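You operate a simulated robot arm through the tools that you are given. There is no shell and no other tool. Be economical: measure what you need, move in short steps, check, and stop when the job is done.

Carry out the task below with a simulated robot arm. There is one attempt and no reset: what you move stays moved.

## Task
Load the 60 MM box and a coil, then park the trolley.
Fine: take the coil whose amps the case lid names. Load with the brake on, both on its top deck. Roll it back to the wheel stop, clear of the wheels while it rolls, and set the brake again. Drop nothing.

The check looks at the end state, three seconds after you hand in, the way a careful person would. Anything else that was tipped, shoved, dropped, spilled or broken makes it a failure. A push-on lid holds only when it is set on centred and level and pressed home; a screw cap is set on level and turned clockwise until tight.

## Robot
A 6-joint arm with a two-finger parallel gripper on a trunk, on a base that drives. Base frame: it is fixed to the floor where the robot stands at the start and does not move with it; the origin is under the middle of the robot, x ahead of it, y to its left, z up. Lengths are in m, angles in degrees, forces in N, time in s.
With the tool pointing down near the work surface it reaches from about 0.34 to 0.82 m from the robot's upright axis, wherever it stands. Its first joint turns from -166.0 to 166.0 degrees. Places, roughly: brake lever [0.4, 1.7, 0.7]; case [0.5, 1.25, 0.75]; top deck of the trolley [0.7, 1.9, 0.8]; trolley [0.7, 1.9, 0.5]. Payload 3.91 kg.
The tool frame sits at the grasp point between the pads (the TCP): z along the fingers, y along the line on which they close. The tips reach 0.03 m beyond it. The gripper opens to 0.11 m. The fingers are 0.02 m wide and 0.01 m thick; the gripper's body (0.048 by 0.112 m) begins 0.055 m behind the TCP.
Orientation is that of the tool frame in the base frame, as a unit quaternion [x, y, z, w]. With the fingers straight down and closing along the base's y, the tool's x points along the base's -x, its y along +y and its z along -z.

## Interface
- The arm moves only by the tool nudge_tool. Its argument "increments" is a list of rows, each a list of 7 numbers: the shift along the base's x, y, z in m, then the turn, a rotation vector about the base's x, y, z in degrees, then the finger opening in m, from 0 to 0.11. In form: [[dx, dy, dz, rx, ry, rz, jaw], ...]. A call has 1 to 10 rows; each row is the pose to reach, as a shift and turn from the pose commanded when the call began. Each row takes 0.2 s and may step no farther than 0.05 m and 8.6 degrees from the row before; otherwise, or with a gripper value out of range, the whole call is refused. A pose out of reach is approached as far as the arm can. The call stops where the force on the tool passes 90 N (or 10 N more than at its start, if that is more) or the arm is blocked; 0.2 s more then pass. Each finger travels about 0.045 m/s and halts on what it meets, pressing with about 32 N; the grip force reading is that of the motor and also rises with nothing between the fingers. The clock runs only during rows and for 0.2 s after the last one: add rows that repeat a pose to give the fingers time. It gives the time, the measured TCP pose, the force on the tool (base axes), the opening and the grip force at its end, in the units of the frame above (readings bear some noise), with the torque about the TCP (base axes, N m) and any sound that the robot's microphone picked up.
- Cameras (640 x 400 px; columns grow to the right, rows downward): "scene" is now at [-0.004, 0.2031, 1.4704]; the picture's right is [0.56, -0.83, 0.00], its down [-0.54, -0.36, -0.76] and it looks along [0.63, 0.43, -0.65] (base axes); focal length 280 px, centre (320, 200). "wrist" rides on the gripper at [0.077, 0.007, -0.114] in the tool frame; the picture's right is [-0.09, 1.00, 0.00], its down [-0.80, -0.07, -0.59] and it looks along [-0.59, -0.05, 0.80] (tool axes); focal length 270 px, centre (320, 200). There is no depth. A picture from a camera that has moved, and an enlarged one, comes with that camera's place and axes in the base frame and with its lens.
- camera(camera): a new picture of that camera. No time passes.
- lift_body(by): slides the trunk up (or, below 0, down) by that many m; the arm and the scene camera ride with it, the base frame stays. It gives what a move gives, with no picture.
- drive_base(legs): drives the robot by 1 to 6 legs, each [ahead, turn to the left] in m and degrees, along the robot's own axes; the way and the turn of a leg run together, so that a leg with both is an arc; at most 1.5 m and 180 degrees a leg. The arm and the cameras ride along, it lands a little off, and it stops where it bumps. It gives what a move gives.
- head_to(pan, tilt): turns the head with the scene camera to pan (to the left, within 155 degrees either way) and tilt (down, from -29 to 69), counted from straight ahead of the robot. It gives what a move gives.
- close_up(camera, box): a new picture of the part [left, top, right, bottom] of that camera's present view, enlarged. No time passes.
- close_job(): hands the job in; it is judged then, once.

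Go step by step. Nothing tells you exact positions but the pictures and the camera data: compare them with the known pose of the tool, close in by small moves and look again before you grip or let go. The budget is 120 turns and 78 pictures, counting those below and the enlarged ones. Unless the task says otherwise, let go and move clear before handing in, and close with one line.

The tools are called after "Call:" as name(argument=value, ...) on one line, values as JSON. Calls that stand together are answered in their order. nudge_tool: Moves the arm, as the interface text tells. Its arguments: {"type":"object","properties":{"increments":{"type":"array"}},"required":["increments"]} The other tools are called the same way: lift_body (by) slides the trunk up or down; drive_base (legs) drives the base; head_to (pan, tilt) turns the head that bears the scene camera; camera (camera) takes a picture; close_up (camera, box) takes an enlarged picture of a part of a camera's view; close_job () hands the job in.

At the start:

```text
t: 0.0
tool_pos: [0.3461, 0.3771, 1.1674]
tcp_rot: [0.007, 1.0, 0.0, 0.001]
wrist_force: [-0.4, -0.7, 0.3]
wrist_torque: [0.0, 0.0, -0.01]
gripper_width: 0.11
grip_force: 0.1
trunk travel left (down, up): [-0.425, 0.185]
robot x, y, heading: [0.0017, 0.0055, 0.4]
head pan, tilt: [33.9, 40.2]
```

scene: 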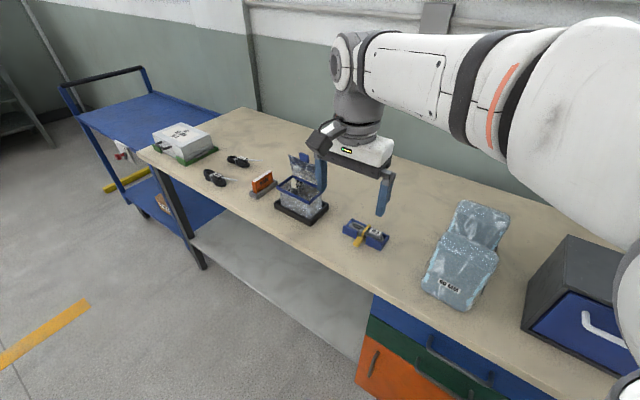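
wrist: 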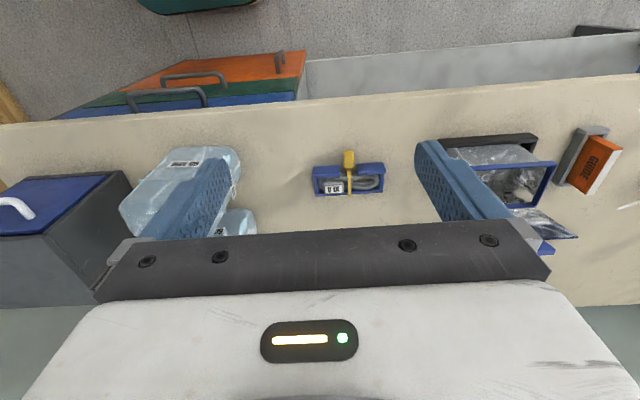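

I see a bench with a case, two black coils(?), an orange guide, a clear box, and the blue trolley beyond. First I enlarge the picture to read the labels.

Call:
close_up(camera="scene", box=[40, 50, 280, 230])

Call:
close_up(camera="scene", box=[240, 130, 520, 310])

```text
2.22 times, centred on (160, 140) of scene
camera zoom: at [-0.004, 0.2031, 1.4704], right [0.56, -0.83, 0.0], down [-0.54, -0.36, -0.76], along [0.63, 0.43, -0.65], focal length 622 px, centre (676, 333)
```

zoom: 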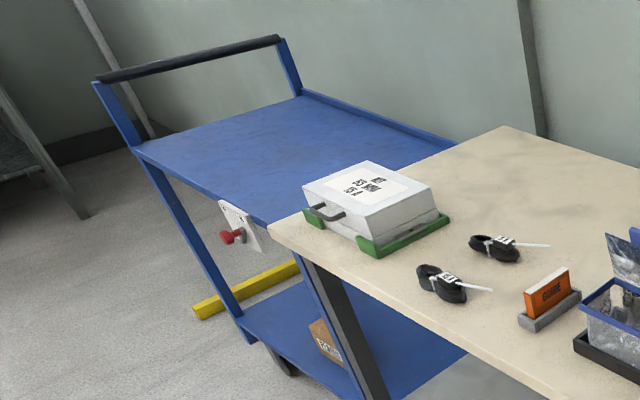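

```text
2.22 times, centred on (380, 220) of scene
camera zoom: at [-0.004, 0.2031, 1.4704], right [0.56, -0.83, 0.0], down [-0.54, -0.36, -0.76], along [0.63, 0.43, -0.65], focal length 622 px, centre (187, 156)
```

zoom: 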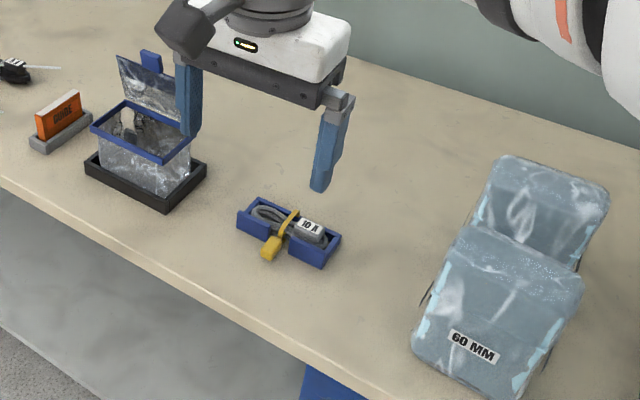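

The case lid carries upside-down text, and there are several labels. I zoom closer on each.

Call:
close_up(camera="scene", box=[145, 110, 225, 170])

Call:
close_up(camera="scene", box=[190, 140, 290, 205])

Call:
close_up(camera="scene", box=[100, 130, 200, 220])

Call:
head_to(pan=-10, tilt=45)

Call:
camera(camera="scene")

```text
6.67 times, centred on (185, 140) of scene
camera zoom: at [-0.004, 0.2031, 1.4704], right [0.56, -0.83, 0.0], down [-0.54, -0.36, -0.76], along [0.63, 0.43, -0.65], focal length 1867 px, centre (1220, 600)
```

zoom: 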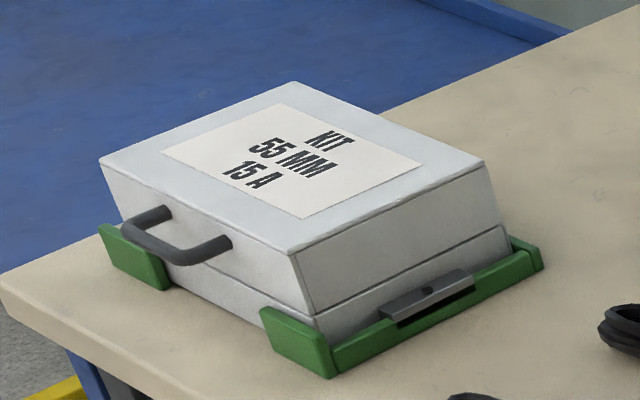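

```text
6.15 times, centred on (240, 172) of scene
camera zoom: at [-0.004, 0.2031, 1.4704], right [0.56, -0.83, 0.0], down [-0.54, -0.36, -0.76], along [0.63, 0.43, -0.65], focal length 1723 px, centre (812, 369)
```

zoom: 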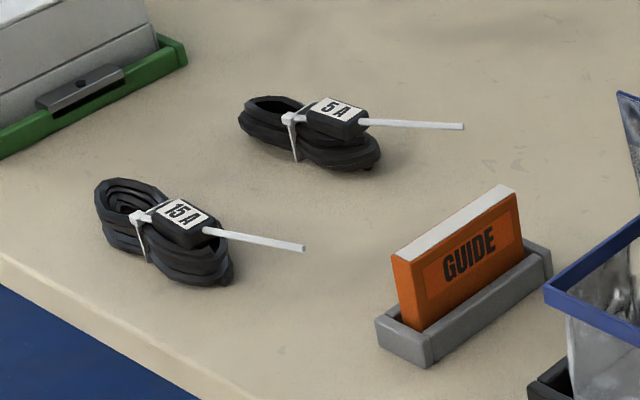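

```text
4.44 times, centred on (150, 175) of scene
camera zoom: at [-0.004, 0.2031, 1.4704], right [0.56, -0.83, 0.0], down [-0.54, -0.36, -0.76], along [0.63, 0.43, -0.65], focal length 1244 px, centre (1076, 311)
```

zoom: 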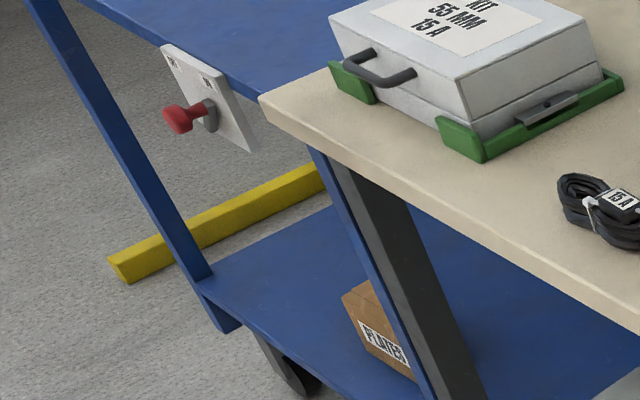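

```text
t: 1.1
tool_pos: [0.3464, 0.3767, 1.1684]
tcp_rot: [0.007, 1.0, 0.0, 0.0]
wrist_force: [0.6, 0.1, -0.8]
wrist_torque: [0.03, -0.01, 0.0]
gripper_width: 0.1103
grip_force: 0.1
trunk travel left (down, up): [-0.425, 0.185]
robot x, y, heading: [0.0023, 0.004, 0.2]
head pan, tilt: [-10.0, 45.0]
```

```text
70 pictures are left
camera scene: at [0.0057, 0.1417, 1.4634], right [-0.17, -0.99, 0.0], down [-0.7, 0.12, -0.71], along [0.7, -0.12, -0.71], focal length 280 px, centre (320, 200)
```

scene: 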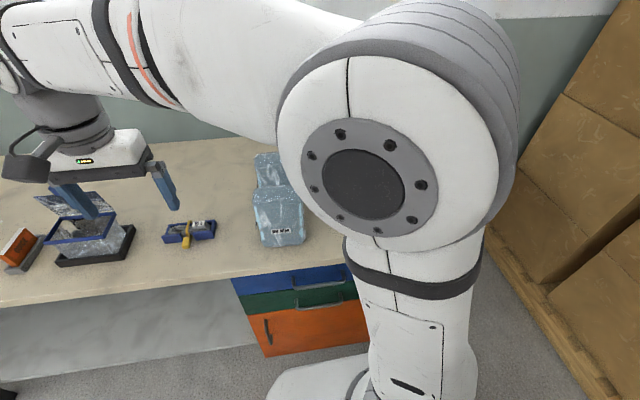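

The case says 15 A, so the black 15 A coil is the one. Now I check the pack labelled 60 MM.

Call:
close_up(camera="wrist", box=[100, 120, 280, 260])

Call:
close_up(camera="scene", box=[150, 130, 330, 250])

Call:
close_up(camera="wrist", box=[400, 100, 640, 260])

```text
2.86 times, centred on (190, 190) of wrist
camera zoom: at [0.2701, 0.3842, 1.281], right [0.1, 0.99, 0.0], down [0.8, -0.08, 0.59], along [0.59, -0.06, -0.8], focal length 772 px, centre (691, 229)
```

zoom: 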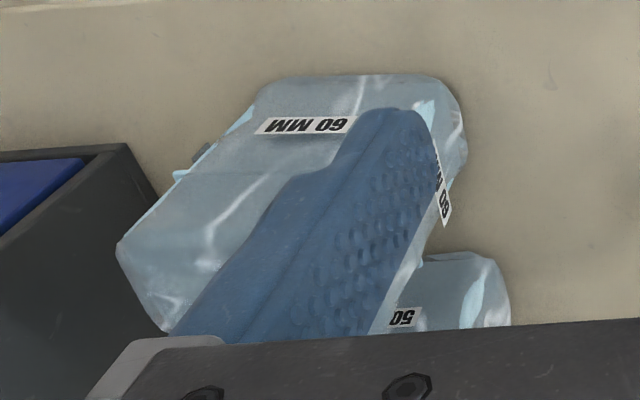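

```text
3.33 times, centred on (240, 190) of scene
camera zoom: at [0.0057, 0.1417, 1.4634], right [-0.17, -0.99, 0.0], down [-0.7, 0.12, -0.71], along [0.7, -0.12, -0.71], focal length 933 px, centre (587, 233)
```

zoom: 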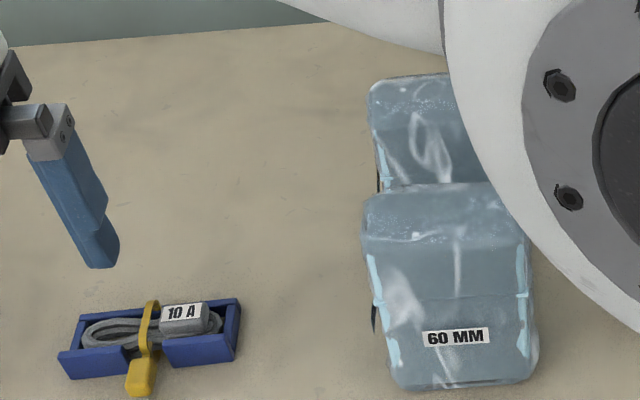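

```text
2.50 times, centred on (520, 180) of wrist
camera zoom: at [0.2701, 0.3842, 1.281], right [0.1, 0.99, 0.0], down [0.8, -0.08, 0.59], along [0.59, -0.06, -0.8], focal length 676 px, centre (-180, 250)
```

zoom: 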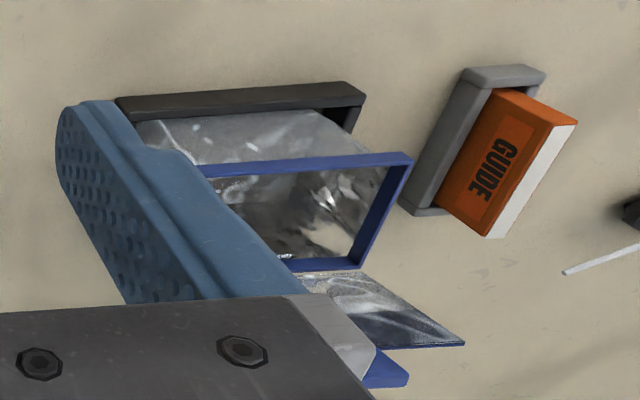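

The two wrapped boxes are marked 60 MM (front) and 50 (back). I move the hand over for a clear wrist view of the box.

Call:
nudge_tool(increments=[[0, -0.05, 0, 0, 0, 0, 0.11], [0, -0.1, 0, 0, 0, 0, 0.11], [0, -0.15, 0, 0, 0, 0, 0.11], [0, -0.2, 0, 0, 0, 0, 0.11], [0, -0.2, 0, 0, 0, 0, 0.11]])

Call:
camera(camera="wrist")

Call:
head_to(pan=25, tilt=45)

Call:
camera(camera="scene")

```text
t: 2.3
tool_pos: [0.3479, 0.175, 1.1631]
tcp_rot: [0.007, 1.0, 0.0, 0.0]
wrist_force: [-1.2, 0.3, -0.1]
wrist_torque: [0.04, 0.0, 0.02]
gripper_width: 0.1103
grip_force: 0.0
trunk travel left (down, up): [-0.425, 0.185]
robot x, y, heading: [-0.0024, 0.0057, 0.1]
head pan, tilt: [-10.0, 45.0]
```

```text
66 pictures are left
camera wrist: at [0.2711, 0.1833, 1.2764], right [0.1, 0.99, 0.0], down [0.8, -0.08, 0.59], along [0.59, -0.06, -0.8], focal length 270 px, centre (320, 200)
```

wrist: 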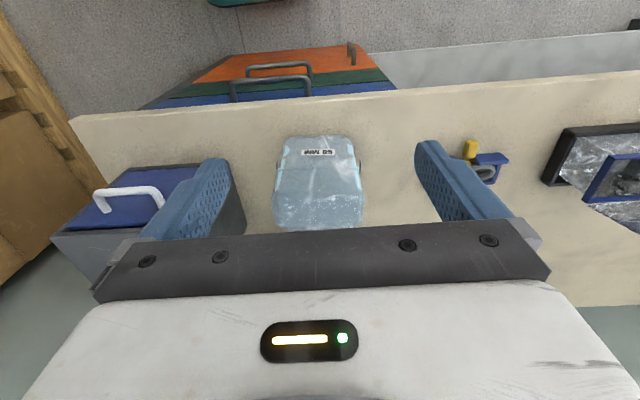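

```text
t: 3.3
tool_pos: [0.3486, 0.1764, 1.1633]
tcp_rot: [0.006, 1.0, 0.0, 0.0]
wrist_force: [0.8, 0.3, 0.0]
wrist_torque: [-0.01, 0.02, 0.02]
gripper_width: 0.11
grip_force: 0.1
trunk travel left (down, up): [-0.425, 0.185]
robot x, y, heading: [-0.001, 0.0054, 0.2]
head pan, tilt: [25.0, 45.0]
```

```text
65 pictures are left
camera scene: at [-0.0008, 0.1901, 1.4634], right [0.42, -0.91, 0.0], down [-0.64, -0.3, -0.71], along [0.64, 0.3, -0.71], focal length 280 px, centre (320, 200)
```

scene: 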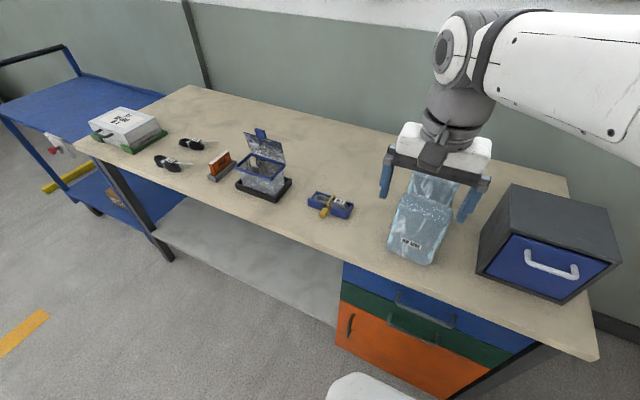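

The 60 MM box seems to stand upright, about 0.11 wide in y, thin in x, near (0.485, 0.165), with its top near z≈1.02. I turn the fingers to close along x and get a side view.

Call:
nudge_tool(increments=[[0.01, 0.03, 0, 0, 0, -8.5, 0.11], [0.02, 0.06, 0, 0, 0, -17, 0.11], [0.04, 0.09, 0, 0, 0, -25.5, 0.11], [0.06, 0.12, 0, 0, 0, -34, 0.11], [0.08, 0.15, 0, 0, 0, -42.5, 0.11], [0.1, 0.18, 0, 0, 0, -51, 0.11], [0.12, 0.18, 0, 0, 0, -59.5, 0.11], [0.13, 0.18, 0, 0, 0, -68, 0.11], [0.14, 0.18, 0, 0, 0, -76.5, 0.11], [0.14, 0.18, 0, 0, 0, -85, 0.11]])

Call:
camera(camera="wrist")

Call:
close_up(camera="scene", box=[300, 150, 500, 280])

```text
t: 5.5
tool_pos: [0.488, 0.3562, 1.1679]
tcp_rot: [0.682, 0.732, 0.0, 0.0]
wrist_force: [-1.0, 0.9, -0.9]
wrist_torque: [-0.01, -0.02, 0.02]
gripper_width: 0.11
grip_force: 0.0
trunk travel left (down, up): [-0.425, 0.185]
robot x, y, heading: [-0.0005, 0.006, -0.1]
head pan, tilt: [25.0, 45.0]
```

```text
64 pictures are left
camera wrist: at [0.4891, 0.4337, 1.2811], right [1.0, -0.02, 0.0], down [-0.01, -0.8, 0.59], along [-0.01, -0.59, -0.8], focal length 270 px, centre (320, 200)
```

wrist: 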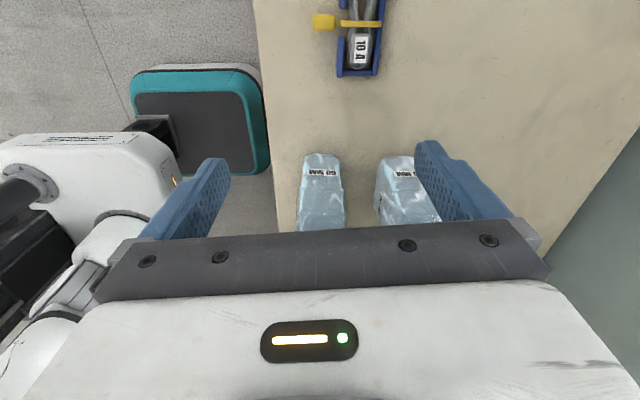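

```text
3.08 times, centred on (400, 215) of scene
camera zoom: at [-0.0007, 0.1901, 1.4634], right [0.42, -0.91, 0.0], down [-0.64, -0.3, -0.71], along [0.64, 0.3, -0.71], focal length 862 px, centre (74, 154)
```

zoom: 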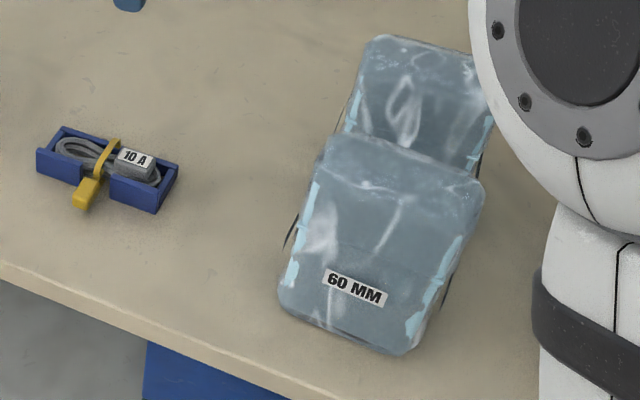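

From the side the 60 MM box spans x≈0.457–0.517, its left face at y≈0.21 and its top near z≈1.0; the gap to the 50 box is about 0.06. I move over it to check the alignment from above.

Call:
nudge_tool(increments=[[0, -0.05, 0, 0, 0, 0, 0.11], [0, -0.09, 0, 0, 0, 0, 0.11], [0, -0.09, 0, 0, 0, 0, 0.11]])

Call:
camera(camera="wrist")

Call:
nudge_tool(increments=[[0, -0.05, 0, 0, 0, 0, 0.11], [0, -0.1, 0, 0, 0, 0, 0.11], [0, -0.1, 0, 0, 0, 0, 0.11]])

Call:
camera(camera="wrist")

Call:
camera(camera="scene")

```text
t: 6.3
tool_pos: [0.4879, 0.2689, 1.1685]
tcp_rot: [0.682, 0.731, 0.001, 0.0]
wrist_force: [0.2, -1.1, 0.9]
wrist_torque: [0.0, 0.03, 0.0]
gripper_width: 0.11
grip_force: 0.1
trunk travel left (down, up): [-0.425, 0.185]
robot x, y, heading: [0.0031, 0.0064, 0.2]
head pan, tilt: [25.0, 45.0]
```

```text
62 pictures are left
camera wrist: at [0.4892, 0.3453, 1.2815], right [1.0, -0.02, 0.0], down [-0.01, -0.8, 0.59], along [-0.01, -0.59, -0.8], focal length 270 px, centre (320, 200)
```

wrist: 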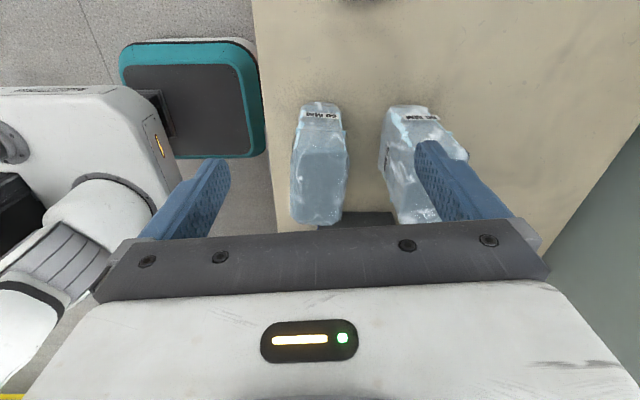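

```text
t: 7.1
tool_pos: [0.487, 0.1666, 1.1699]
tcp_rot: [0.681, 0.733, -0.001, 0.0]
wrist_force: [-0.4, 0.1, -0.1]
wrist_torque: [0.01, -0.01, 0.0]
gripper_width: 0.11
grip_force: 0.0
trunk travel left (down, up): [-0.425, 0.185]
robot x, y, heading: [-0.0013, 0.0057, -0.1]
head pan, tilt: [25.0, 45.0]
```

```text
61 pictures are left
camera wrist: at [0.4877, 0.2427, 1.2824], right [1.0, -0.02, 0.0], down [-0.01, -0.8, 0.59], along [-0.01, -0.59, -0.8], focal length 270 px, centre (320, 200)
```

wrist: 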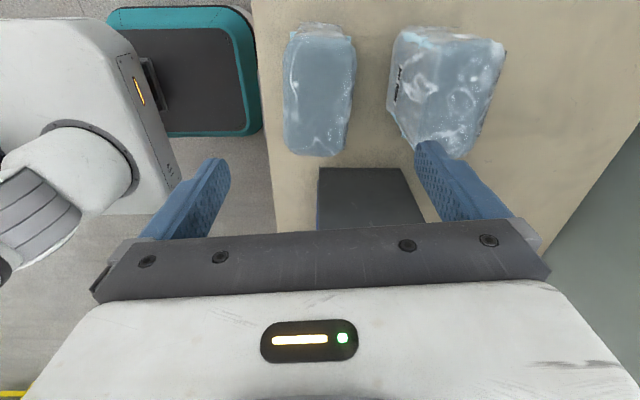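

```text
60 pictures are left
camera scene: at [-0.0007, 0.19, 1.4634], right [0.42, -0.91, 0.0], down [-0.64, -0.3, -0.71], along [0.64, 0.3, -0.71], focal length 280 px, centre (320, 200)
```

scene: 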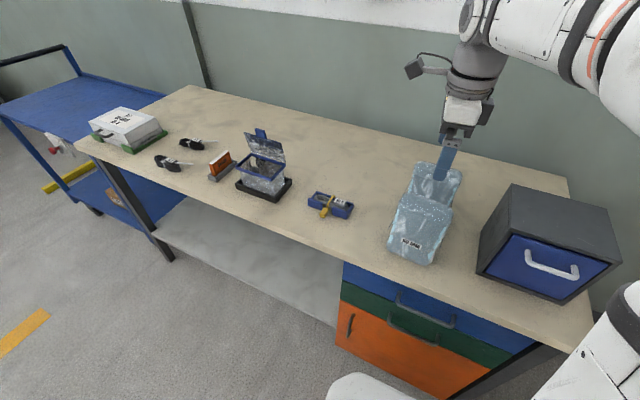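

The box top spans y≈0.10–0.214, centred at x≈0.484, and is turned about −5°. I align, come down to just above it, and check.

Call:
nudge_tool(increments=[[-0.003, -0.005, -0.01, 0, 0, -4.5, 0.11], [-0.003, -0.008, -0.04, 0, 0, -9, 0.11], [-0.003, -0.008, -0.08, 0, 0, -9, 0.11], [-0.003, -0.008, -0.115, 0, 0, -9, 0.11], [-0.003, -0.008, -0.115, 0, 0, -9, 0.11]])

Call:
camera(camera="wrist")

Call:
close_up(camera="scene", box=[340, 110, 540, 280])

```text
t: 8.3
tool_pos: [0.4847, 0.1587, 1.0541]
tcp_rot: [0.737, 0.676, 0.0, 0.0]
wrist_force: [0.3, 0.3, 0.0]
wrist_torque: [-0.04, -0.02, -0.02]
gripper_width: 0.1101
grip_force: 0.0
trunk travel left (down, up): [-0.425, 0.185]
robot x, y, heading: [0.0027, 0.01, 0.2]
head pan, tilt: [25.0, 45.0]
```

```text
59 pictures are left
camera wrist: at [0.4975, 0.2345, 1.1681], right [0.99, -0.17, 0.0], down [-0.14, -0.79, 0.59], along [-0.1, -0.59, -0.8], focal length 270 px, centre (320, 200)
```

wrist: 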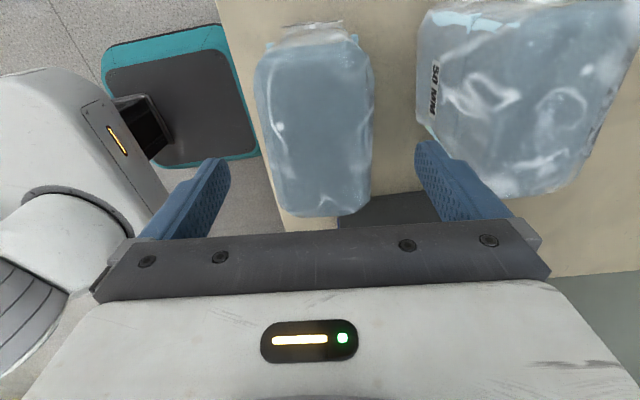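

```text
2.35 times, centred on (440, 195) of scene
camera zoom: at [-0.0007, 0.1902, 1.4634], right [0.42, -0.91, 0.0], down [-0.64, -0.3, -0.71], along [0.64, 0.3, -0.71], focal length 659 px, centre (38, 212)
```

zoom: 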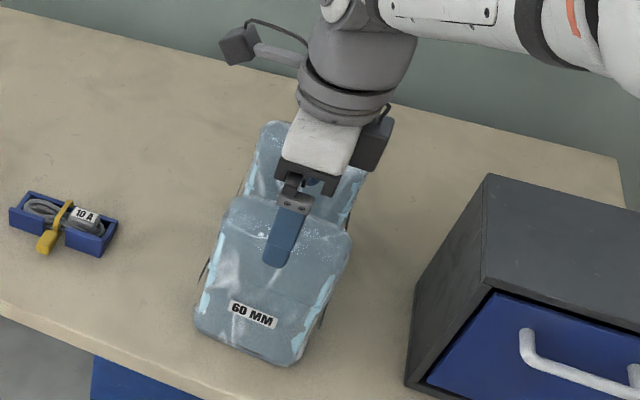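

It looks aligned and centred. I go down and close gently, leaving the box in place.

Call:
nudge_tool(increments=[[-0.003, 0, -0.03, 0, 0, 0, 0.11], [-0.003, 0, -0.06, 0, 0, 0, 0.11], [-0.003, 0, -0.08, 0, 0, 0, 0.11], [-0.003, 0, -0.08, 0, 0, 0, 0.11]])

Call:
camera(camera="wrist")

Call:
close_up(camera="scene", box=[340, 110, 540, 280])

```text
t: 9.3
tool_pos: [0.4797, 0.1573, 0.9746]
tcp_rot: [0.736, 0.677, 0.0, -0.001]
wrist_force: [-0.7, 0.3, 0.1]
wrist_torque: [-0.02, -0.02, 0.01]
gripper_width: 0.1097
grip_force: 0.1
trunk travel left (down, up): [-0.425, 0.185]
robot x, y, heading: [0.0002, 0.005, 0.2]
head pan, tilt: [25.0, 45.0]
```

```text
57 pictures are left
camera wrist: at [0.4938, 0.2337, 1.0878], right [0.99, -0.17, 0.0], down [-0.14, -0.79, 0.59], along [-0.1, -0.59, -0.8], focal length 270 px, centre (320, 200)
```

wrist: 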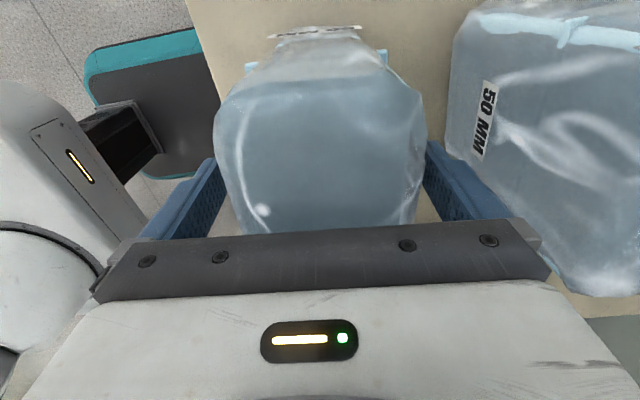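

```text
2.35 times, centred on (440, 195) of scene
camera zoom: at [-0.0007, 0.1902, 1.4634], right [0.42, -0.91, 0.0], down [-0.64, -0.3, -0.71], along [0.64, 0.3, -0.71], focal length 659 px, centre (38, 212)
```

zoom: 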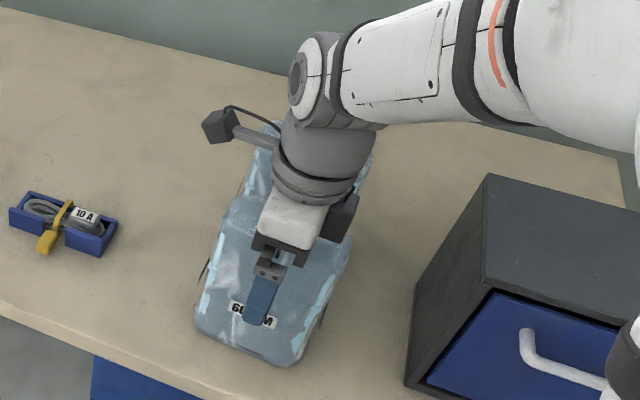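

The box lies between the fingers. I close.

Call:
nudge_tool(increments=[[0.001, 0, -0.005, 0, 0, 0, 0.08], [0.001, 0, -0.005, 0, 0, 0, 0.05], [0.001, 0, -0.005, 0, 0, 0, 0.03], [0.001, 0, -0.005, 0, 0, 0, 0.03], [0.001, 0, -0.005, 0, 0, 0, 0.03], [0.001, 0, -0.005, 0, 0, 0, 0.03]])

Call:
nudge_tool(increments=[[0, 0, 0.01, 0, 0, 0, 0.03], [0, 0, 0.03, 0, 0, 0, 0.03], [0, 0, 0.03, 0, 0, 0, 0.03]])

Call:
camera(camera="scene")

```text
t: 10.7
tool_pos: [0.4815, 0.1573, 0.9702]
tcp_rot: [0.736, 0.677, 0.0, 0.0]
wrist_force: [0.2, -0.3, 0.4]
wrist_torque: [0.02, -0.04, -0.01]
gripper_width: 0.0679
grip_force: 31.1
trunk travel left (down, up): [-0.425, 0.185]
robot x, y, heading: [0.0025, 0.0087, 0.1]
head pan, tilt: [25.0, 45.0]
```

```text
t: 11.5
tool_pos: [0.4825, 0.1594, 0.9994]
tcp_rot: [0.736, 0.677, 0.0, 0.0]
wrist_force: [0.3, -0.4, -3.6]
wrist_torque: [0.03, -0.02, -0.01]
gripper_width: 0.068
grip_force: 31.6
trunk travel left (down, up): [-0.425, 0.185]
robot x, y, heading: [0.0002, 0.0042, 0.2]
head pan, tilt: [25.0, 45.0]
```

```text
55 pictures are left
camera scene: at [-0.0005, 0.1902, 1.4634], right [0.42, -0.91, 0.0], down [-0.64, -0.3, -0.71], along [0.64, 0.3, -0.71], focal length 280 px, centre (320, 200)
```

scene: 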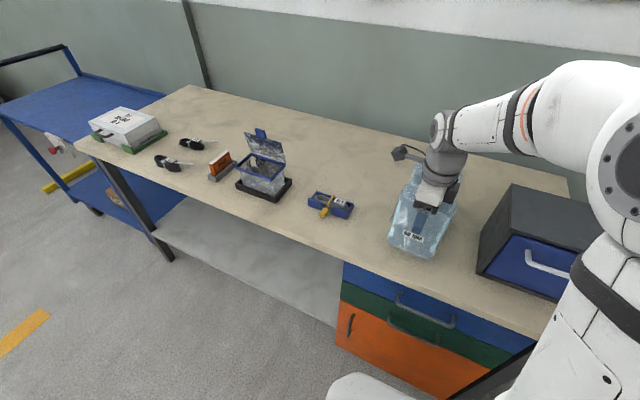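

The box (about 0.37 kg) is held. I lift it well clear and drive toward the trolley, then look.

Call:
nudge_tool(increments=[[0, 0, 0.05, 0, 0, 0, 0.03], [0, 0, 0.1, 0, 0, 0, 0.03], [0, 0, 0.15, 0, 0, 0, 0.03], [0, 0, 0.2, 0, 0, 0, 0.03], [0, 0, 0.25, 0, 0, 0, 0.03], [0, 0, 0.25, 0, 0, 0, 0.03]])

Call:
drive_base(legs=[[0, 90], [1.1, 0]])

Call:
head_to(pan=-30, tilt=40)

Call:
camera(camera="scene")

```text
t: 12.9
tool_pos: [0.4831, 0.1602, 1.2489]
tcp_rot: [0.736, 0.677, 0.0, 0.0]
wrist_force: [-0.3, 0.4, -2.8]
wrist_torque: [-0.02, -0.03, 0.0]
gripper_width: 0.0678
grip_force: 33.0
trunk travel left (down, up): [-0.425, 0.185]
robot x, y, heading: [-0.0007, 0.0053, 0.4]
head pan, tilt: [25.0, 45.0]
```

```text
t: 22.4
tool_pos: [-0.1658, 1.5953, 1.2482]
tcp_rot: [0.037, 0.999, 0.0, 0.0]
wrist_force: [0.6, 0.0, -3.0]
wrist_torque: [-0.05, 0.01, 0.0]
gripper_width: 0.0678
grip_force: 32.0
trunk travel left (down, up): [-0.425, 0.185]
robot x, y, heading: [-0.0077, 1.1185, 90.2]
head pan, tilt: [25.0, 45.0]
```

```text
t: 23.7
tool_pos: [-0.1663, 1.5942, 1.2481]
tcp_rot: [0.038, 0.999, 0.0, 0.0]
wrist_force: [-0.2, -0.5, -3.0]
wrist_torque: [-0.01, -0.02, -0.01]
gripper_width: 0.0679
grip_force: 31.7
trunk travel left (down, up): [-0.425, 0.185]
robot x, y, heading: [-0.0092, 1.1148, 90.3]
head pan, tilt: [-30.0, 40.0]
```

```text
54 pictures are left
camera scene: at [-0.1149, 1.1102, 1.4706], right [0.87, -0.5, 0.0], down [-0.32, -0.56, -0.77], along [0.38, 0.66, -0.64], focal length 280 px, centre (320, 200)
```

scene: 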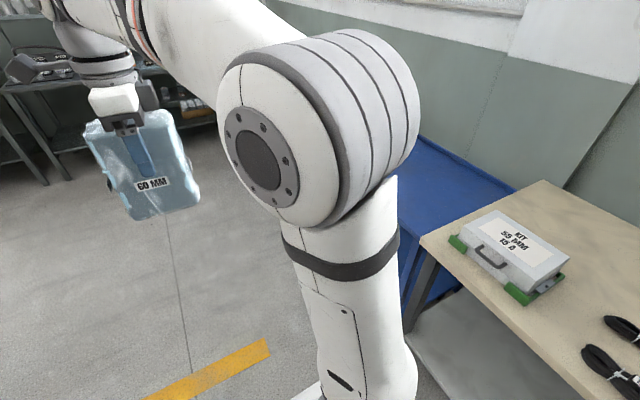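

The shoulder hides the trolley from here; I drive a little further and turn to face it, with the box well above the deck and handle height (handle about z≈0.96).

Call:
drive_base(legs=[[0.58, 0], [0, -90]])

Call:
head_to(pan=20, tilt=48)

Call:
camera(camera="scene")

Call:
camera(camera="wrist")

```text
t: 30.8
tool_pos: [0.4726, 1.8432, 1.2475]
tcp_rot: [0.737, 0.676, 0.0, -0.001]
wrist_force: [0.4, 0.5, -3.2]
wrist_torque: [-0.02, -0.03, 0.01]
gripper_width: 0.068
grip_force: 32.0
trunk travel left (down, up): [-0.425, 0.185]
robot x, y, heading: [-0.0091, 1.7275, 0.2]
head pan, tilt: [-30.0, 40.0]
```

```text
t: 32.0
tool_pos: [0.4714, 1.8434, 1.2481]
tcp_rot: [0.738, 0.675, 0.0, 0.0]
wrist_force: [0.1, 0.6, -3.0]
wrist_torque: [-0.03, -0.05, -0.01]
gripper_width: 0.0681
grip_force: 32.0
trunk travel left (down, up): [-0.425, 0.185]
robot x, y, heading: [-0.0129, 1.7264, 0.4]
head pan, tilt: [20.0, 48.0]
```

```text
53 pictures are left
camera scene: at [-0.0117, 1.9031, 1.4592], right [0.35, -0.94, 0.0], down [-0.7, -0.26, -0.67], along [0.63, 0.23, -0.74], focal length 280 px, centre (320, 200)
```

scene: 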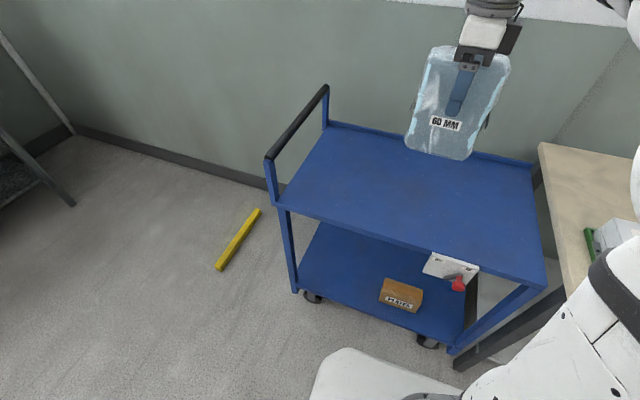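

```text
52 pictures are left
camera wrist: at [0.4852, 1.9193, 1.3609], right [0.98, -0.17, 0.0], down [-0.14, -0.79, 0.59], along [-0.1, -0.59, -0.8], focal length 270 px, centre (320, 200)
```

wrist: 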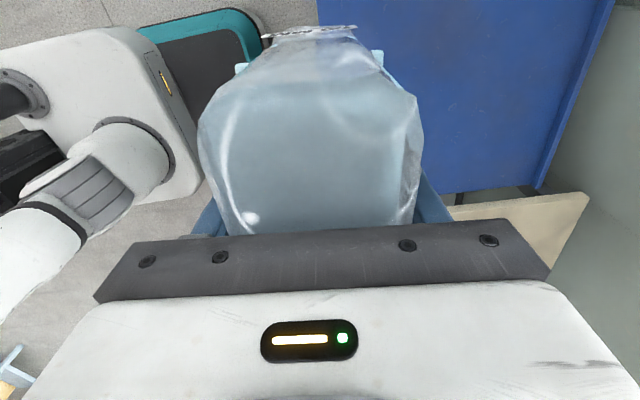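

The deck spans about x 0.48–0.98, y 1.48–2.22. I check the brake plate before loading.

Call:
close_up(camera="scene", box=[405, 240, 495, 300])

Call:
close_up(camera="scene", box=[260, 240, 480, 380])

```text
6.67 times, centred on (450, 270) of scene
camera zoom: at [-0.0117, 1.9031, 1.4592], right [0.35, -0.94, 0.0], down [-0.7, -0.26, -0.67], along [0.63, 0.23, -0.74], focal length 1867 px, centre (-547, -267)
```

zoom: 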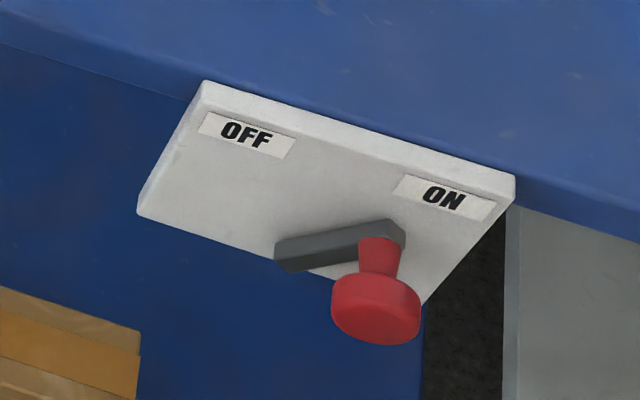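

```text
2.86 times, centred on (370, 310) of scene
camera zoom: at [-0.0117, 1.9031, 1.4592], right [0.35, -0.94, 0.0], down [-0.7, -0.26, -0.67], along [0.63, 0.23, -0.74], focal length 800 px, centre (177, -114)
```

zoom: 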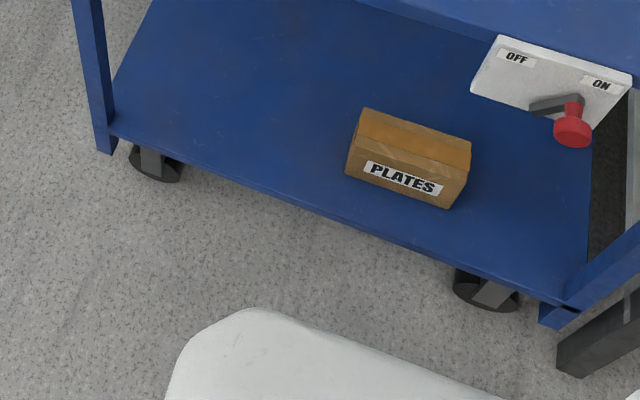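

The lever points to ON, so the brake is on. I carry the box over the deck centre and lower it to just above.

Call:
nudge_tool(increments=[[0.045, 0.017, 0, 0, 0, 0, 0.03], [0.09, 0.034, 0, 0, 0, 0, 0.03], [0.135, 0.05, 0, 0, 0, 0, 0.03], [0.18, 0.067, -0.02, 0, 0, 0, 0.03], [0.22, 0.08, -0.04, 0, 0, 0, 0.03], [0.22, 0.08, -0.09, 0, 0, 0, 0.03], [0.22, 0.08, -0.14, 0, 0, 0, 0.03], [0.22, 0.08, -0.19, 0, 0, 0, 0.03], [0.22, 0.08, -0.24, 0, 0, 0, 0.03], [0.22, 0.08, -0.28, 0, 0, 0, 0.03]])

Call:
camera(camera="scene")

```text
refused: row 4 steps farther than a row can; nothing moved
```

```text
49 pictures are left
camera scene: at [-0.0117, 1.9031, 1.4592], right [0.35, -0.94, 0.0], down [-0.7, -0.26, -0.67], along [0.63, 0.23, -0.74], focal length 280 px, centre (320, 200)
```

scene: 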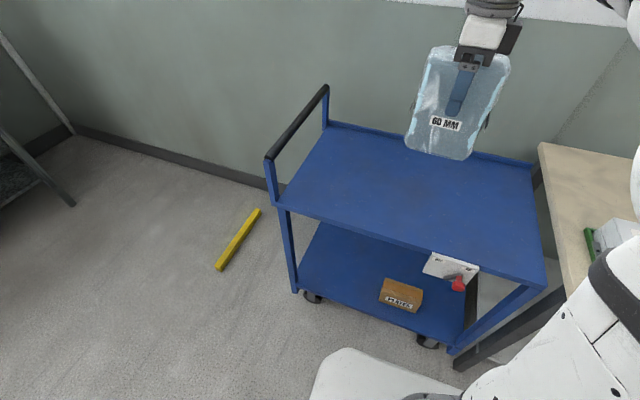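

One row was a little too long; I repeat the move with shorter steps.

Call:
nudge_tool(increments=[[0.045, 0.017, 0, 0, 0, 0, 0.03], [0.09, 0.034, 0, 0, 0, 0, 0.03], [0.135, 0.05, 0, 0, 0, 0, 0.03], [0.175, 0.065, -0.02, 0, 0, 0, 0.03], [0.21, 0.08, -0.04, 0, 0, 0, 0.03], [0.22, 0.08, -0.085, 0, 0, 0, 0.03], [0.22, 0.08, -0.13, 0, 0, 0, 0.03], [0.22, 0.08, -0.18, 0, 0, 0, 0.03], [0.22, 0.08, -0.23, 0, 0, 0, 0.03], [0.22, 0.08, -0.28, 0, 0, 0, 0.03]])

Call:
camera(camera="scene")

```text
t: 34.2
tool_pos: [0.6955, 1.9238, 0.9685]
tcp_rot: [0.738, 0.675, 0.0, 0.001]
wrist_force: [0.0, -0.6, -3.0]
wrist_torque: [-0.02, -0.03, -0.01]
gripper_width: 0.0677
grip_force: 31.8
out of reach, approached as far as the arm can: row 5
trunk travel left (down, up): [-0.425, 0.185]
robot x, y, heading: [-0.0106, 1.7303, 0.2]
head pan, tilt: [20.0, 48.0]
```

```text
48 pictures are left
camera scene: at [-0.0109, 1.9035, 1.4592], right [0.35, -0.94, 0.0], down [-0.7, -0.26, -0.67], along [0.63, 0.23, -0.74], focal length 280 px, centre (320, 200)
```

scene: 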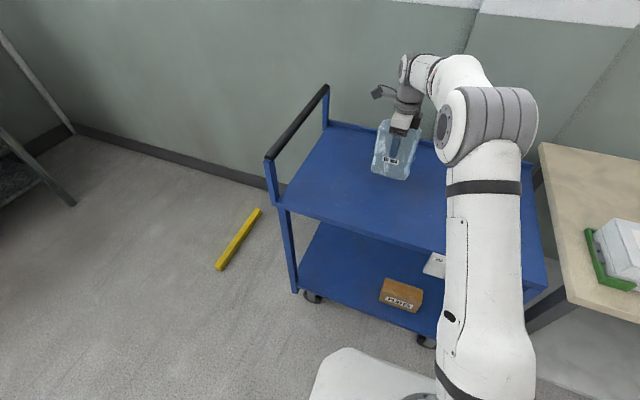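

The box hangs over the middle of the deck. I lower in small steps until it touches.

Call:
nudge_tool(increments=[[0, 0, -0.01, 0, 0, 0, 0.03], [0, 0, -0.02, 0, 0, 0, 0.03], [0, 0, -0.03, 0, 0, 0, 0.03], [0, 0, -0.036, 0, 0, 0, 0.03], [0, 0, -0.036, 0, 0, 0, 0.03]])

Call:
close_up(camera="scene", box=[330, 110, 450, 210])

```text
t: 35.4
tool_pos: [0.6928, 1.9238, 0.9314]
tcp_rot: [0.737, 0.676, -0.001, 0.0]
wrist_force: [0.6, -0.3, -3.4]
wrist_torque: [-0.01, 0.0, 0.0]
gripper_width: 0.0678
grip_force: 31.9
trunk travel left (down, up): [-0.425, 0.185]
robot x, y, heading: [-0.0136, 1.7253, 0.4]
head pan, tilt: [20.0, 48.0]
```

```text
4.00 times, centred on (390, 160) of scene
camera zoom: at [-0.0114, 1.9034, 1.4592], right [0.35, -0.94, 0.0], down [-0.7, -0.26, -0.67], along [0.63, 0.23, -0.74], focal length 1120 px, centre (40, 360)
```

zoom: 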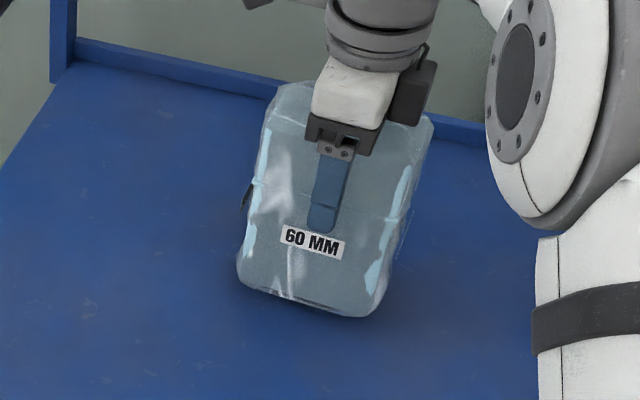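

Call:
nudge_tool(increments=[[0, 0, -0.004, 0, 0, 0, 0.03], [0, 0, -0.008, 0, 0, 0, 0.03], [0, 0, -0.012, 0, 0, 0, 0.03]])

```text
t: 36.2
tool_pos: [0.6919, 1.9242, 0.9206]
tcp_rot: [0.738, 0.675, 0.0, 0.0]
wrist_force: [0.2, 0.2, -2.5]
wrist_torque: [-0.02, -0.03, -0.04]
gripper_width: 0.0678
grip_force: 32.1
trunk travel left (down, up): [-0.425, 0.185]
robot x, y, heading: [-0.0125, 1.7267, 0.3]
head pan, tilt: [20.0, 48.0]
```

The force is still the full weight, so it is not yet down; I continue by small steps.

Call:
nudge_tool(increments=[[0, 0, -0.002, 0, 0, 0, 0.03], [0, 0, -0.004, 0, 0, 0, 0.03]])

Call:
nudge_tool(increments=[[0, 0, -0.002, 0, 0, 0, 0.03], [0, 0, -0.004, 0, 0, 0, 0.03]])

```text
t: 36.8
tool_pos: [0.6907, 1.9237, 0.9192]
tcp_rot: [0.737, 0.676, 0.002, 0.001]
wrist_force: [0.1, 1.2, 14.5]
wrist_torque: [-0.63, 0.6, -0.07]
gripper_width: 0.0679
grip_force: 32.0
trunk travel left (down, up): [-0.425, 0.185]
robot x, y, heading: [-0.0124, 1.7278, 0.4]
head pan, tilt: [20.0, 48.0]
```

```text
t: 37.4
tool_pos: [0.6909, 1.922, 0.9153]
tcp_rot: [0.737, 0.676, 0.003, 0.001]
wrist_force: [3.3, 2.3, 27.0]
wrist_torque: [0.12, 0.69, -0.03]
gripper_width: 0.068
grip_force: 31.6
trunk travel left (down, up): [-0.425, 0.185]
robot x, y, heading: [-0.0095, 1.7245, 0.5]
head pan, tilt: [20.0, 48.0]
```

It rests on the deck. I relax the push, open, and rise straight up.

Call:
nudge_tool(increments=[[0, 0, 0.003, 0, 0, 0, 0.03], [0, 0, 0.003, 0, 0, 0, 0.075], [0, 0, 0.003, 0, 0, 0, 0.11], [0, 0, 0.003, 0, 0, 0, 0.11], [0, 0, 0.003, 0, 0, 0, 0.11]])

Call:
nudge_tool(increments=[[0, 0, 0.03, 0, 0, 0, 0.11], [0, 0, 0.07, 0, 0, 0, 0.11], [0, 0, 0.12, 0, 0, 0, 0.11], [0, 0, 0.17, 0, 0, 0, 0.11], [0, 0, 0.22, 0, 0, 0, 0.11], [-0.02, 0, 0.26, 0, 0, 0, 0.11], [-0.06, -0.02, 0.26, 0, 0, 0, 0.11], [-0.1, -0.04, 0.26, 0, 0, 0, 0.11], [-0.145, -0.06, 0.26, 0, 0, 0, 0.11], [-0.19, -0.08, 0.26, 0, 0, 0, 0.11]])

Call:
camera(camera="scene")

```text
t: 38.6
tool_pos: [0.6908, 1.9223, 0.9139]
tcp_rot: [0.737, 0.676, 0.0, 0.0]
wrist_force: [0.2, 0.5, -0.7]
wrist_torque: [0.01, -0.01, 0.01]
gripper_width: 0.1099
grip_force: 0.0
trunk travel left (down, up): [-0.425, 0.185]
robot x, y, heading: [-0.0131, 1.7262, 0.2]
head pan, tilt: [20.0, 48.0]
```

```text
t: 40.8
tool_pos: [0.4998, 1.8422, 1.1778]
tcp_rot: [0.737, 0.676, 0.002, 0.0]
wrist_force: [-0.1, 0.2, -0.7]
wrist_torque: [-0.01, 0.01, -0.02]
gripper_width: 0.11
grip_force: 0.0
trunk travel left (down, up): [-0.425, 0.185]
robot x, y, heading: [-0.0072, 1.7269, 0.4]
head pan, tilt: [20.0, 48.0]
```

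```text
46 pictures are left
camera scene: at [-0.013, 1.9031, 1.4592], right [0.35, -0.94, 0.0], down [-0.7, -0.26, -0.67], along [0.63, 0.23, -0.74], focal length 280 px, centre (320, 200)
```

scene: 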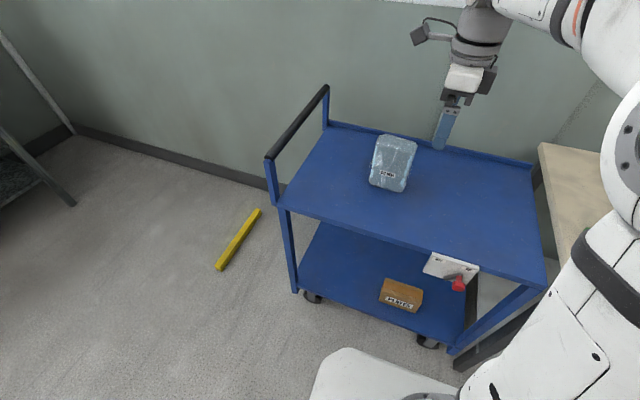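

The box stands upright and free on the deck. Next I drive back to the coil, estimated near (0.475, 0.99).

Call:
drive_base(legs=[[0, -90], [0.75, 0], [0, 90]])

Call:
head_to(pan=10, tilt=45)

Call:
camera(camera="scene")

Call:
camera(camera="wrist")

```text
t: 52.6
tool_pos: [0.5003, 1.1102, 1.1768]
tcp_rot: [0.726, 0.688, 0.0, 0.0]
wrist_force: [-1.2, 0.3, 0.3]
wrist_torque: [0.04, -0.01, 0.01]
gripper_width: 0.1099
grip_force: 0.0
trunk travel left (down, up): [-0.425, 0.185]
robot x, y, heading: [-0.0062, 0.9536, 1.7]
head pan, tilt: [20.0, 48.0]
```

```text
t: 53.3
tool_pos: [0.5006, 1.1079, 1.176]
tcp_rot: [0.726, 0.687, 0.0, -0.001]
wrist_force: [0.0, -0.5, -0.8]
wrist_torque: [-0.01, -0.04, 0.02]
gripper_width: 0.11
grip_force: 0.2
trunk travel left (down, up): [-0.425, 0.185]
robot x, y, heading: [-0.0063, 0.9568, 1.5]
head pan, tilt: [10.0, 45.0]
```

```text
45 pictures are left
camera scene: at [-0.0056, 1.1185, 1.4634], right [0.2, -0.98, 0.0], down [-0.69, -0.14, -0.71], along [0.69, 0.14, -0.71], focal length 280 px, centre (320, 200)
```

scene: 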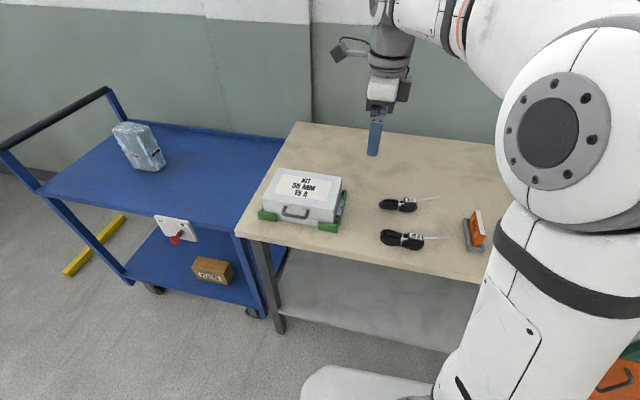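

```text
44 pictures are left
camera wrist: at [0.5123, 1.1844, 1.2894], right [0.99, -0.14, 0.0], down [-0.11, -0.8, 0.59], along [-0.08, -0.59, -0.8], focal length 270 px, centre (320, 200)
```

wrist: 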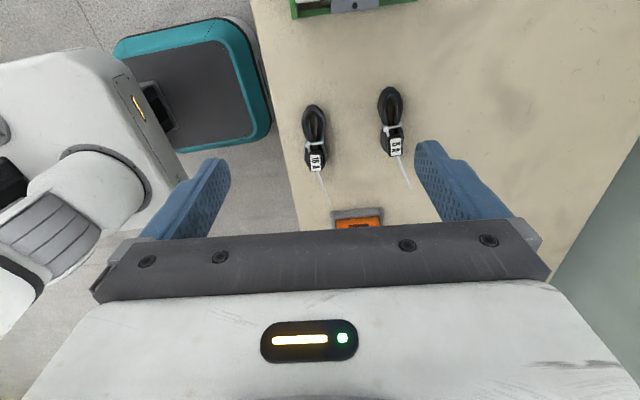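

The 15 A coil is the near one at about (0.479, 0.995), lying along y, already aligned with the fingers. I move above it and check the label from closer.

Call:
nudge_tool(increments=[[-0.01, -0.045, 0, 0, 0, 0, 0.09], [-0.018, -0.085, -0.02, 0, 0, 0, 0.08], [-0.02, -0.098, -0.06, 0, 0, 0, 0.08], [-0.02, -0.098, -0.1, 0, 0, 0, 0.08], [-0.02, -0.098, -0.14, 0, 0, 0, 0.08], [-0.02, -0.098, -0.18, 0, 0, 0, 0.08], [-0.02, -0.098, -0.18, 0, 0, 0, 0.08]])

Call:
camera(camera="wrist")

Call:
close_up(camera="scene", box=[340, 160, 500, 270])

```text
t: 54.9
tool_pos: [0.4815, 1.0113, 0.9968]
tcp_rot: [0.725, 0.688, 0.0, 0.0]
wrist_force: [-0.3, -0.4, 0.1]
wrist_torque: [0.01, 0.01, 0.0]
gripper_width: 0.08
grip_force: 0.1
trunk travel left (down, up): [-0.425, 0.185]
robot x, y, heading: [-0.0062, 0.9555, 1.6]
head pan, tilt: [10.0, 45.0]
```

```text
43 pictures are left
camera wrist: at [0.4933, 1.0868, 1.1085], right [0.99, -0.14, 0.0], down [-0.11, -0.8, 0.59], along [-0.08, -0.59, -0.8], focal length 270 px, centre (320, 200)
```

wrist: 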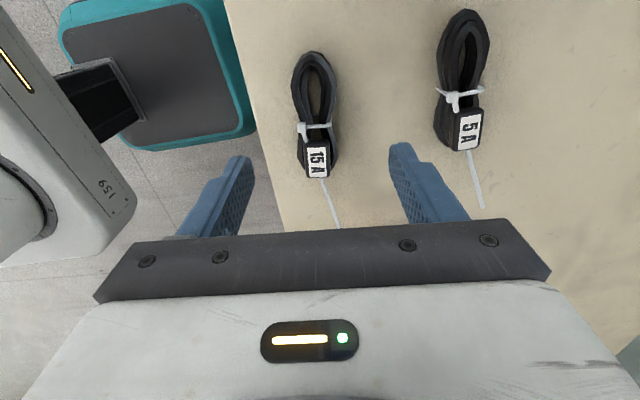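

```text
3.64 times, centred on (420, 215) of scene
camera zoom: at [-0.0054, 1.1186, 1.4634], right [0.2, -0.98, 0.0], down [-0.69, -0.14, -0.71], along [0.69, 0.14, -0.71], focal length 1018 px, centre (-44, 146)
```

zoom: 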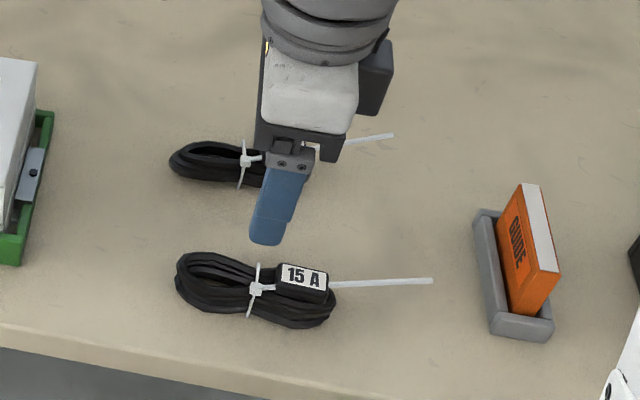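

The label confirms 15 A. I move over its middle at the tie (0.477, 0.985) and go down to the bench.

Call:
nudge_tool(increments=[[-0.004, -0.026, -0.02, 0, 0, 0, 0.08], [-0.004, -0.026, -0.06, 0, 0, 0, 0.08], [-0.004, -0.026, -0.09, 0, 0, 0, 0.08], [-0.004, -0.026, -0.112, 0, 0, 0, 0.08], [-0.004, -0.026, -0.112, 0, 0, 0, 0.08]])

Call:
close_up(camera="wrist", box=[160, 0, 480, 240])

Call:
close_up(camera="scene", box=[340, 160, 500, 270])

```text
t: 56.1
tool_pos: [0.4789, 0.9842, 0.8851]
tcp_rot: [0.726, 0.687, 0.0, 0.001]
wrist_force: [1.5, 0.8, -0.6]
wrist_torque: [-0.01, -0.02, 0.02]
gripper_width: 0.08
grip_force: 0.2
trunk travel left (down, up): [-0.425, 0.185]
robot x, y, heading: [-0.0071, 0.9518, 1.5]
head pan, tilt: [10.0, 45.0]
```

```text
1.67 times, centred on (320, 120) of wrist
camera zoom: at [0.49, 1.0606, 0.9973], right [0.99, -0.14, 0.0], down [-0.11, -0.8, 0.59], along [-0.08, -0.59, -0.8], focal length 450 px, centre (320, 333)
```

zoom: 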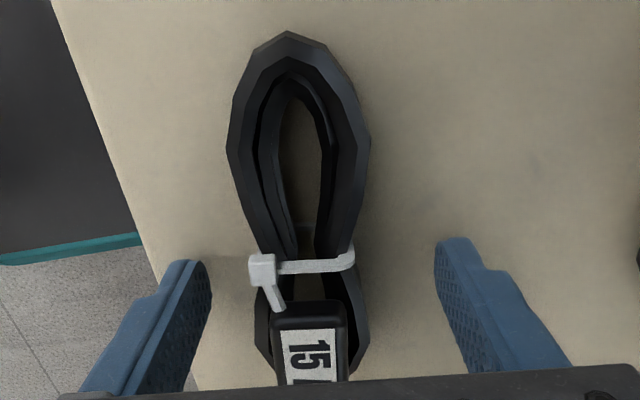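

```text
3.64 times, centred on (420, 215) of scene
camera zoom: at [-0.0053, 1.1186, 1.4634], right [0.2, -0.98, 0.0], down [-0.69, -0.14, -0.71], along [0.69, 0.14, -0.71], focal length 1018 px, centre (-44, 146)
```

zoom: 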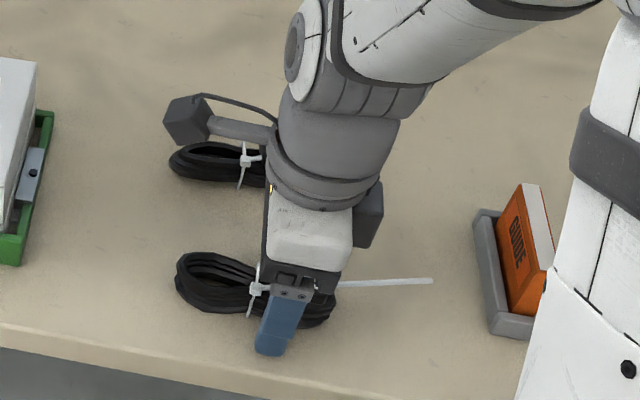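

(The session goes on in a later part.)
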